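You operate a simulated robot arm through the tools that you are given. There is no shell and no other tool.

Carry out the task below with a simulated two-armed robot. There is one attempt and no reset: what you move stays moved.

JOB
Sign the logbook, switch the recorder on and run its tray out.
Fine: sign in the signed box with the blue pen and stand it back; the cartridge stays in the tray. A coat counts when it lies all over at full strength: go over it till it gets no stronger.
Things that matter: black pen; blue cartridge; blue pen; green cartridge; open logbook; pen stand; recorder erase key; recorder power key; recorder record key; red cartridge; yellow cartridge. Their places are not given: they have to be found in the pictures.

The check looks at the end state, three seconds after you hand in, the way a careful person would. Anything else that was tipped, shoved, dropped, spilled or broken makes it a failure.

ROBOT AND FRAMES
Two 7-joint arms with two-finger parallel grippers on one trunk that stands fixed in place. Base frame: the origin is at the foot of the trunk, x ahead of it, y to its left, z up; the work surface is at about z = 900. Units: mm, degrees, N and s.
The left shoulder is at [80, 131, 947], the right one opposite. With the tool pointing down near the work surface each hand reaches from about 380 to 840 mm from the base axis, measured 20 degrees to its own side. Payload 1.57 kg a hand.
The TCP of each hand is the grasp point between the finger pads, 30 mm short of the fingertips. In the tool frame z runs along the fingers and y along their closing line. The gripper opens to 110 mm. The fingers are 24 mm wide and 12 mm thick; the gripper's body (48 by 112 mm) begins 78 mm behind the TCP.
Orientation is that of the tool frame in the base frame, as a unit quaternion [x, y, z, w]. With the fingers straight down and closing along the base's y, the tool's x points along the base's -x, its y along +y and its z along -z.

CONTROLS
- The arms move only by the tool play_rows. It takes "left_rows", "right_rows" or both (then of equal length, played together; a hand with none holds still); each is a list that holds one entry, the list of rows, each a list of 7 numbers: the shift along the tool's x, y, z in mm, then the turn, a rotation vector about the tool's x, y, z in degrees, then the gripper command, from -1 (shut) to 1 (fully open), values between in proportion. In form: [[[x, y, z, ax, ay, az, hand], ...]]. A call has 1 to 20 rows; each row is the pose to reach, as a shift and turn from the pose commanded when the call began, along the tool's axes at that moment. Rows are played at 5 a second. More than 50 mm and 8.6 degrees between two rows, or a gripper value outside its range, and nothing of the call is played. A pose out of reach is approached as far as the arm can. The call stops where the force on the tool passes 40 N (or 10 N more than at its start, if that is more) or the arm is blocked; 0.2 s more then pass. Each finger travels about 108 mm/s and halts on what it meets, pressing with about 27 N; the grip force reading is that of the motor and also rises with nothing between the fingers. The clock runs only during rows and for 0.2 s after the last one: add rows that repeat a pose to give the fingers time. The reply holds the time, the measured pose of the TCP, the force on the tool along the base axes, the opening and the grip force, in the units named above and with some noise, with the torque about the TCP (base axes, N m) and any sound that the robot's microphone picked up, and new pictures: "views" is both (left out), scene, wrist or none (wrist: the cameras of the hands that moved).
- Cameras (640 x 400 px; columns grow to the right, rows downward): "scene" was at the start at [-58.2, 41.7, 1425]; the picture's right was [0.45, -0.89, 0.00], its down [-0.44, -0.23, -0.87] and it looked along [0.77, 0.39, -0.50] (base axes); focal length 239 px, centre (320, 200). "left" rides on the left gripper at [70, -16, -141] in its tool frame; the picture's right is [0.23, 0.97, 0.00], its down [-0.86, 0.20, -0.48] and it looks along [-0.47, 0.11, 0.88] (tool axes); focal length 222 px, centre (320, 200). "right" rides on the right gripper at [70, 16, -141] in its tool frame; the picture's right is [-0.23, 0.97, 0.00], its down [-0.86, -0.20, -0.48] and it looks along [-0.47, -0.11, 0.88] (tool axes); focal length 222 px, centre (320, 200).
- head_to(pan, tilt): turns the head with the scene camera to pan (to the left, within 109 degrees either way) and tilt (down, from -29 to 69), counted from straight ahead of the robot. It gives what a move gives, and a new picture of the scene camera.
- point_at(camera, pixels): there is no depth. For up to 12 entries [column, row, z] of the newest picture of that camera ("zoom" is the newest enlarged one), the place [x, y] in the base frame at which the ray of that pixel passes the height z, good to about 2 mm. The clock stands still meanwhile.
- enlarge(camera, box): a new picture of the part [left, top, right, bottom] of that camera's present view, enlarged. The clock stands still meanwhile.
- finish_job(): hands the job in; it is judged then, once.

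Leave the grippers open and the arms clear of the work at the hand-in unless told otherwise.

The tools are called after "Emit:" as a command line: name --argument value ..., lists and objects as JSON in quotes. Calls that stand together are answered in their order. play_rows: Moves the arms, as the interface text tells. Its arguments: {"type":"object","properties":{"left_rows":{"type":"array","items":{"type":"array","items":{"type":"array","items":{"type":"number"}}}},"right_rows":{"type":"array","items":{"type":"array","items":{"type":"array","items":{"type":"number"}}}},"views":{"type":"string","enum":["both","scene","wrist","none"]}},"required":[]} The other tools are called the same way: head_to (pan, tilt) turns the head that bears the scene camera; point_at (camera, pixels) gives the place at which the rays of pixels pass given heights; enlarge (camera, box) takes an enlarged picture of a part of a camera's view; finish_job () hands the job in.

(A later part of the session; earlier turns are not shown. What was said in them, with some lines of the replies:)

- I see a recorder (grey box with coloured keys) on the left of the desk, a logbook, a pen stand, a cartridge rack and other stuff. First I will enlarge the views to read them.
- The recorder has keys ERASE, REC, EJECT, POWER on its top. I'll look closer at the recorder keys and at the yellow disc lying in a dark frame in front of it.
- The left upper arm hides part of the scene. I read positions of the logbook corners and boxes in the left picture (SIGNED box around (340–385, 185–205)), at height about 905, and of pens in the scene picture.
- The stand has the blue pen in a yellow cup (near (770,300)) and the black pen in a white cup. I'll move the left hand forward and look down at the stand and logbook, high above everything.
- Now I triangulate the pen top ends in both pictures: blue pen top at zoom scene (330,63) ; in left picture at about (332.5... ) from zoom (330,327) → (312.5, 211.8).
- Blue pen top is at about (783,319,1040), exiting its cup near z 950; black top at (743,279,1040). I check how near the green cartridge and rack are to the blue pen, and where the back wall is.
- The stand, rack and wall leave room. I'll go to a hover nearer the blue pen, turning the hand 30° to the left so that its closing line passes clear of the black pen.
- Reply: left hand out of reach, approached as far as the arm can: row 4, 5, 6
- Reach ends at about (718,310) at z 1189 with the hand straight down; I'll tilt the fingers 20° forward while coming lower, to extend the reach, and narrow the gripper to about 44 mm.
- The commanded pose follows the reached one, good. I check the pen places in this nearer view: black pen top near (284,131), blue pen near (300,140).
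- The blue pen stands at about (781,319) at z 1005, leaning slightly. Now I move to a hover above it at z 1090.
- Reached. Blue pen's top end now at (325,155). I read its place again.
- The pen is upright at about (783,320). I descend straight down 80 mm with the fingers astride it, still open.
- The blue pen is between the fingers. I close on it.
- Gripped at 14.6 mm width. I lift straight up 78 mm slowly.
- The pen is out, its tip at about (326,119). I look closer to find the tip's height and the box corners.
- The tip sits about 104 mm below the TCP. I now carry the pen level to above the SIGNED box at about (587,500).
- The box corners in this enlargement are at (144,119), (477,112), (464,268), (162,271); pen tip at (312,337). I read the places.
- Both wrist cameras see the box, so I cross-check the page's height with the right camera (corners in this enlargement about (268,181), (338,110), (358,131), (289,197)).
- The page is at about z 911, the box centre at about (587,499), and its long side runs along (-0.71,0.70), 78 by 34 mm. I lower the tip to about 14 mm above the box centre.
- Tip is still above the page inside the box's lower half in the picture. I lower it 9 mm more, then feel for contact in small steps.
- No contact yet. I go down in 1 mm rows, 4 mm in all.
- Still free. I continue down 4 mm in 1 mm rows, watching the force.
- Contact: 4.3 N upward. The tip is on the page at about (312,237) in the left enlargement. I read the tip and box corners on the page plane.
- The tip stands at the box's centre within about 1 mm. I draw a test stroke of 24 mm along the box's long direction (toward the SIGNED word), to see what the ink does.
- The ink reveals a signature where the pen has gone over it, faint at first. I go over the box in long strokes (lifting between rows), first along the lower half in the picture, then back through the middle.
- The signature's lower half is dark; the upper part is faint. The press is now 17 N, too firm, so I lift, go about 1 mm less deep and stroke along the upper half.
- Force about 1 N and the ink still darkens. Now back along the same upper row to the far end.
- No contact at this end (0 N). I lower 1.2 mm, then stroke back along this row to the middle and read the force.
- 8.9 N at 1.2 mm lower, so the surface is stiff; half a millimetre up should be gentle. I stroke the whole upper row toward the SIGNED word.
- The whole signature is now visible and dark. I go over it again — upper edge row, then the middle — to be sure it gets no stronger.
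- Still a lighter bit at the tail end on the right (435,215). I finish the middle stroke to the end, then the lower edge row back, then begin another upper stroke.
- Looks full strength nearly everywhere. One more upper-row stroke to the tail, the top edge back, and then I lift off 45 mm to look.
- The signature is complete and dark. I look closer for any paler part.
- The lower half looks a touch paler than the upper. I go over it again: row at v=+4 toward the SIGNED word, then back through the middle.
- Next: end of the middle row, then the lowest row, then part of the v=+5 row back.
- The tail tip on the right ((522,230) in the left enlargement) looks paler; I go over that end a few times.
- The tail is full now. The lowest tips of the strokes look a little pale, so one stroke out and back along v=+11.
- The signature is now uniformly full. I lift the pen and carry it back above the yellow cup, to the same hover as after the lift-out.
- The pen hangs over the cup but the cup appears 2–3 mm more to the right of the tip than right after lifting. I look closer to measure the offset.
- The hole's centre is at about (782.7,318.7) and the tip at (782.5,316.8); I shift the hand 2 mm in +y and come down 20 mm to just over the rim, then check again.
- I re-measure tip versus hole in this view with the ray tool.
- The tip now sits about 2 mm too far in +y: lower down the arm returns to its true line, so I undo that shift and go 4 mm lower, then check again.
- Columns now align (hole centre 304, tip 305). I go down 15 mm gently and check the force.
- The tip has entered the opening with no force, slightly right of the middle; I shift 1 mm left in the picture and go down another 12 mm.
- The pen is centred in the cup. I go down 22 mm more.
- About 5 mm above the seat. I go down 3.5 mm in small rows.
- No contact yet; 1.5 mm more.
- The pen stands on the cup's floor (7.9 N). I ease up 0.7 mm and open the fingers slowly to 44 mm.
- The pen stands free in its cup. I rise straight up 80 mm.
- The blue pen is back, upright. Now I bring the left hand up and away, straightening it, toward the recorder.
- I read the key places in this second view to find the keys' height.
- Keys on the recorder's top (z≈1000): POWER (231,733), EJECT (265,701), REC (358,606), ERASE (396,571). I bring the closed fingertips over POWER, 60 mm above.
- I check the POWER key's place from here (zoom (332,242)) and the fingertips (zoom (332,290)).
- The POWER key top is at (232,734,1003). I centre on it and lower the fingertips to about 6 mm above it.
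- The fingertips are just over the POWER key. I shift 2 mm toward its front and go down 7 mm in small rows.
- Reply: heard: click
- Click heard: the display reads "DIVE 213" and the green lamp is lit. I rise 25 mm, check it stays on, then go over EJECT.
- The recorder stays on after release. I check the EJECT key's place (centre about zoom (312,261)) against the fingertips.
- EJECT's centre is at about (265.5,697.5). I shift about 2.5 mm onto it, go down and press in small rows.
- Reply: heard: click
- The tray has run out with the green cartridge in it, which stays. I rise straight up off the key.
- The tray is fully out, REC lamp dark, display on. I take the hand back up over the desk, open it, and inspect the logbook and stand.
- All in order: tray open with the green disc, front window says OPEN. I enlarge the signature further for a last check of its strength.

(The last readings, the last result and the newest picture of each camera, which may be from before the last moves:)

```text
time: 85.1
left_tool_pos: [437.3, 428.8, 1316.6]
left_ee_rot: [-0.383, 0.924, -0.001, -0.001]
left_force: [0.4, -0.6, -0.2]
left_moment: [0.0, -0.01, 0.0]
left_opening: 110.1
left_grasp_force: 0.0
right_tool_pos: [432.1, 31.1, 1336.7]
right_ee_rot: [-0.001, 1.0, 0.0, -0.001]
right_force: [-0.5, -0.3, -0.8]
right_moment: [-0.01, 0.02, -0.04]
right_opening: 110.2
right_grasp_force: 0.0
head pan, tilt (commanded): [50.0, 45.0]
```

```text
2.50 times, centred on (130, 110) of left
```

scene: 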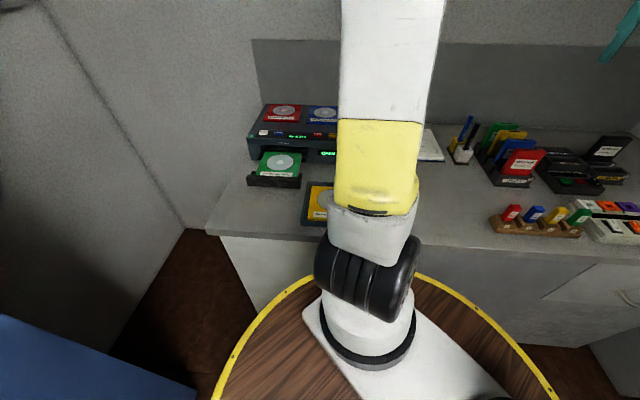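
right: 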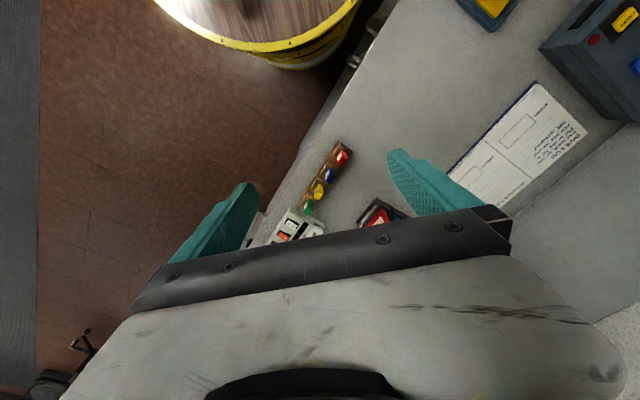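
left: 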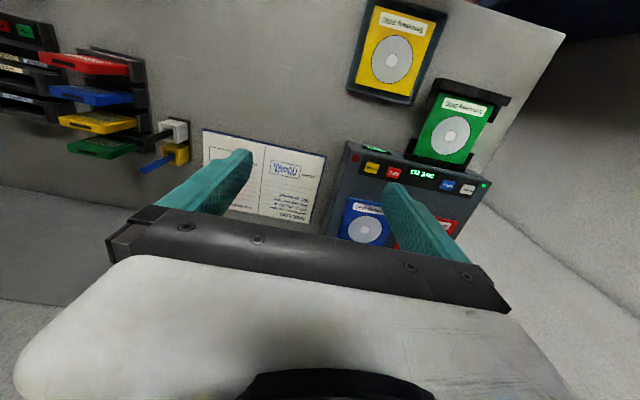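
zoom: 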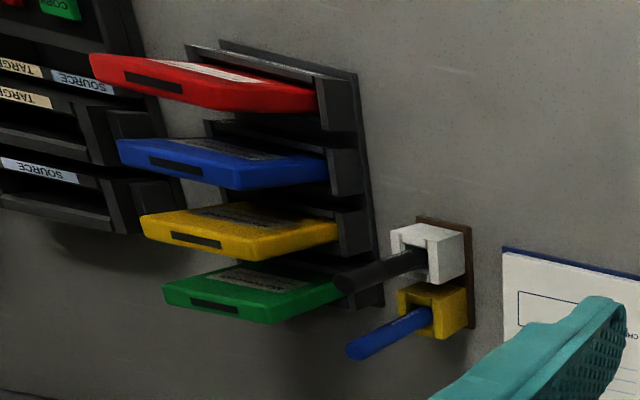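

The pens and rack stand as before. I zoom tightest on the paler-looking lower stroke ends.

Emit:
enlarge --camera "right" --box '[508, 134, 518, 143]'

Emit:
enlarge --camera "left" --box '[273, 162, 289, 174]'

Emit:
enlarge --camera "left" --box '[283, 164, 299, 178]'

```text
16.00 times, centred on (513, 138) of right
```

zoom: 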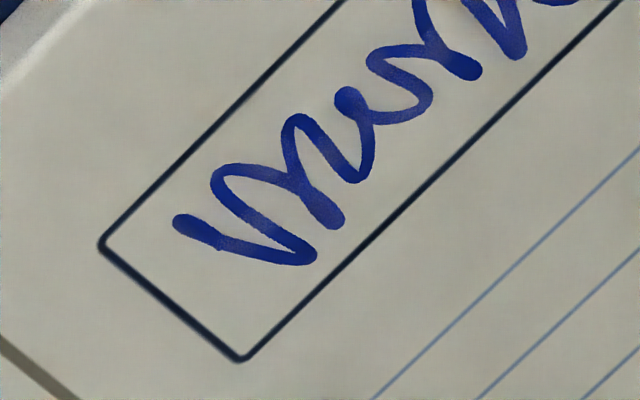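

```text
16.00 times, centred on (281, 168) of left
```

zoom: 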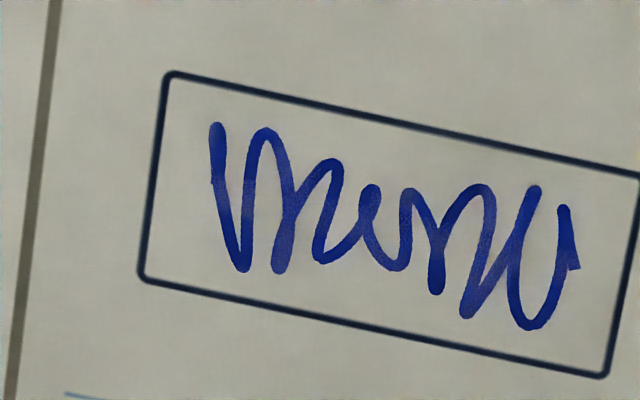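

```text
16.00 times, centred on (291, 171) of left
```

zoom: 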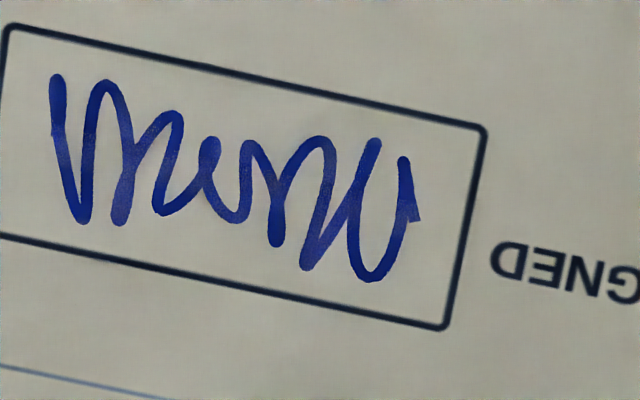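

The tone differences change from picture to picture and do not follow my strokes, so the coat is saturated. A last look at the stand from the scene camera, and I bring the left hand back near its starting place.

Emit:
play_rows --left_rows '[[[18, 10, -11, 0, 0, 0, 1], [36, 20, -22, 0, 0, 0, 1], [54, 30, -33, 0, 0, 0, 1], [54, 30, -33, 0, 0, 0, 1]]]' --views "none"

Emit:
enlarge --camera "scene" --box '[410, 100, 570, 200]'

Emit:
head_to --pan 27 --tilt 29.8

```text
time: 86.1
left_tool_pos: [378.7, 412.4, 1352.4]
left_ee_rot: [-0.382, 0.924, 0.001, 0.001]
left_force: [0.3, -0.7, 0.4]
left_moment: [0.01, 0.03, 0.0]
left_opening: 110.0
left_grasp_force: 0.0
right_tool_pos: [432.8, 32.1, 1337.0]
right_ee_rot: [0.001, 1.0, 0.0, 0.001]
right_force: [-0.5, 0.3, -1.5]
right_moment: [0.03, 0.0, 0.03]
right_opening: 110.2
right_grasp_force: 0.1
head pan, tilt (commanded): [50.0, 45.0]
```

```text
4.00 times, centred on (490, 150) of scene
```

zoom: 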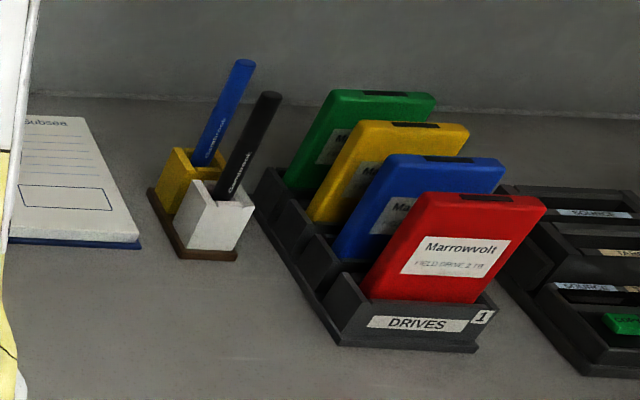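

```text
time: 86.9
left_tool_pos: [379.0, 411.5, 1353.9]
left_ee_rot: [-0.383, 0.924, 0.001, 0.001]
left_force: [-0.2, -0.5, 0.1]
left_moment: [0.05, 0.02, 0.03]
left_opening: 110.0
left_grasp_force: 0.0
right_tool_pos: [431.9, 30.6, 1337.0]
right_ee_rot: [0.0, 1.0, -0.001, -0.001]
right_force: [-1.0, -0.5, 0.1]
right_moment: [-0.02, -0.01, 0.02]
right_opening: 109.9
right_grasp_force: 0.0
head pan, tilt (commanded): [27.0, 29.8]
```

scene: 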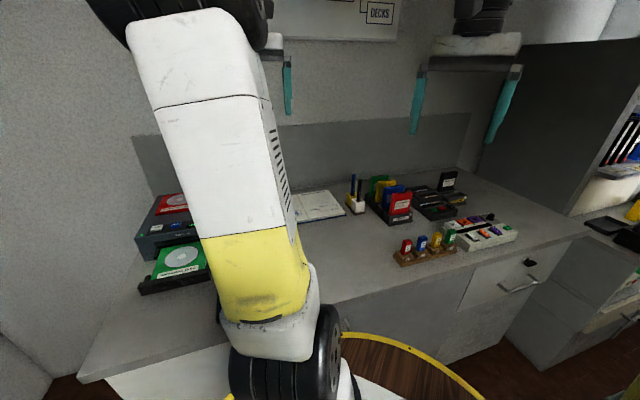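

Everything is as asked: the signature fills the SIGNED box, the blue pen stands in its yellow cup, the recorder is on, and its tray is out with the green cartridge in it. Both grippers are open and the arms are clear. I hand the job in.

Emit:
finish_job

```text
The job is handed in.
```

I signed the logbook, switched the recorder on and ran its tray out. The job has been handed in, but no verdict has come back yet.

- **Signature:** The SIGNED box now holds a full blue signature. I went over it several times until it got no darker. A few strokes look slightly paler in some close-ups; I took that as picture grain because further passes did not change them.
- **Pen:** The blue pen is standing upright in its yellow cup, beside the black pen, as it was at the start.
- **Recorder:** I pressed POWER. The green lamp came on, the display read "DIVE 213", and it stayed on after I let go.
- **Tray:** I pressed EJECT. The tray came out with the green cartridge in it and the front window read OPEN. I left the cartridge there.

I did not press REC or ERASE or touch any cartridge, and nothing else on the desk looked moved in the last pictures. Both grippers are open and both arms are up clear of the work.
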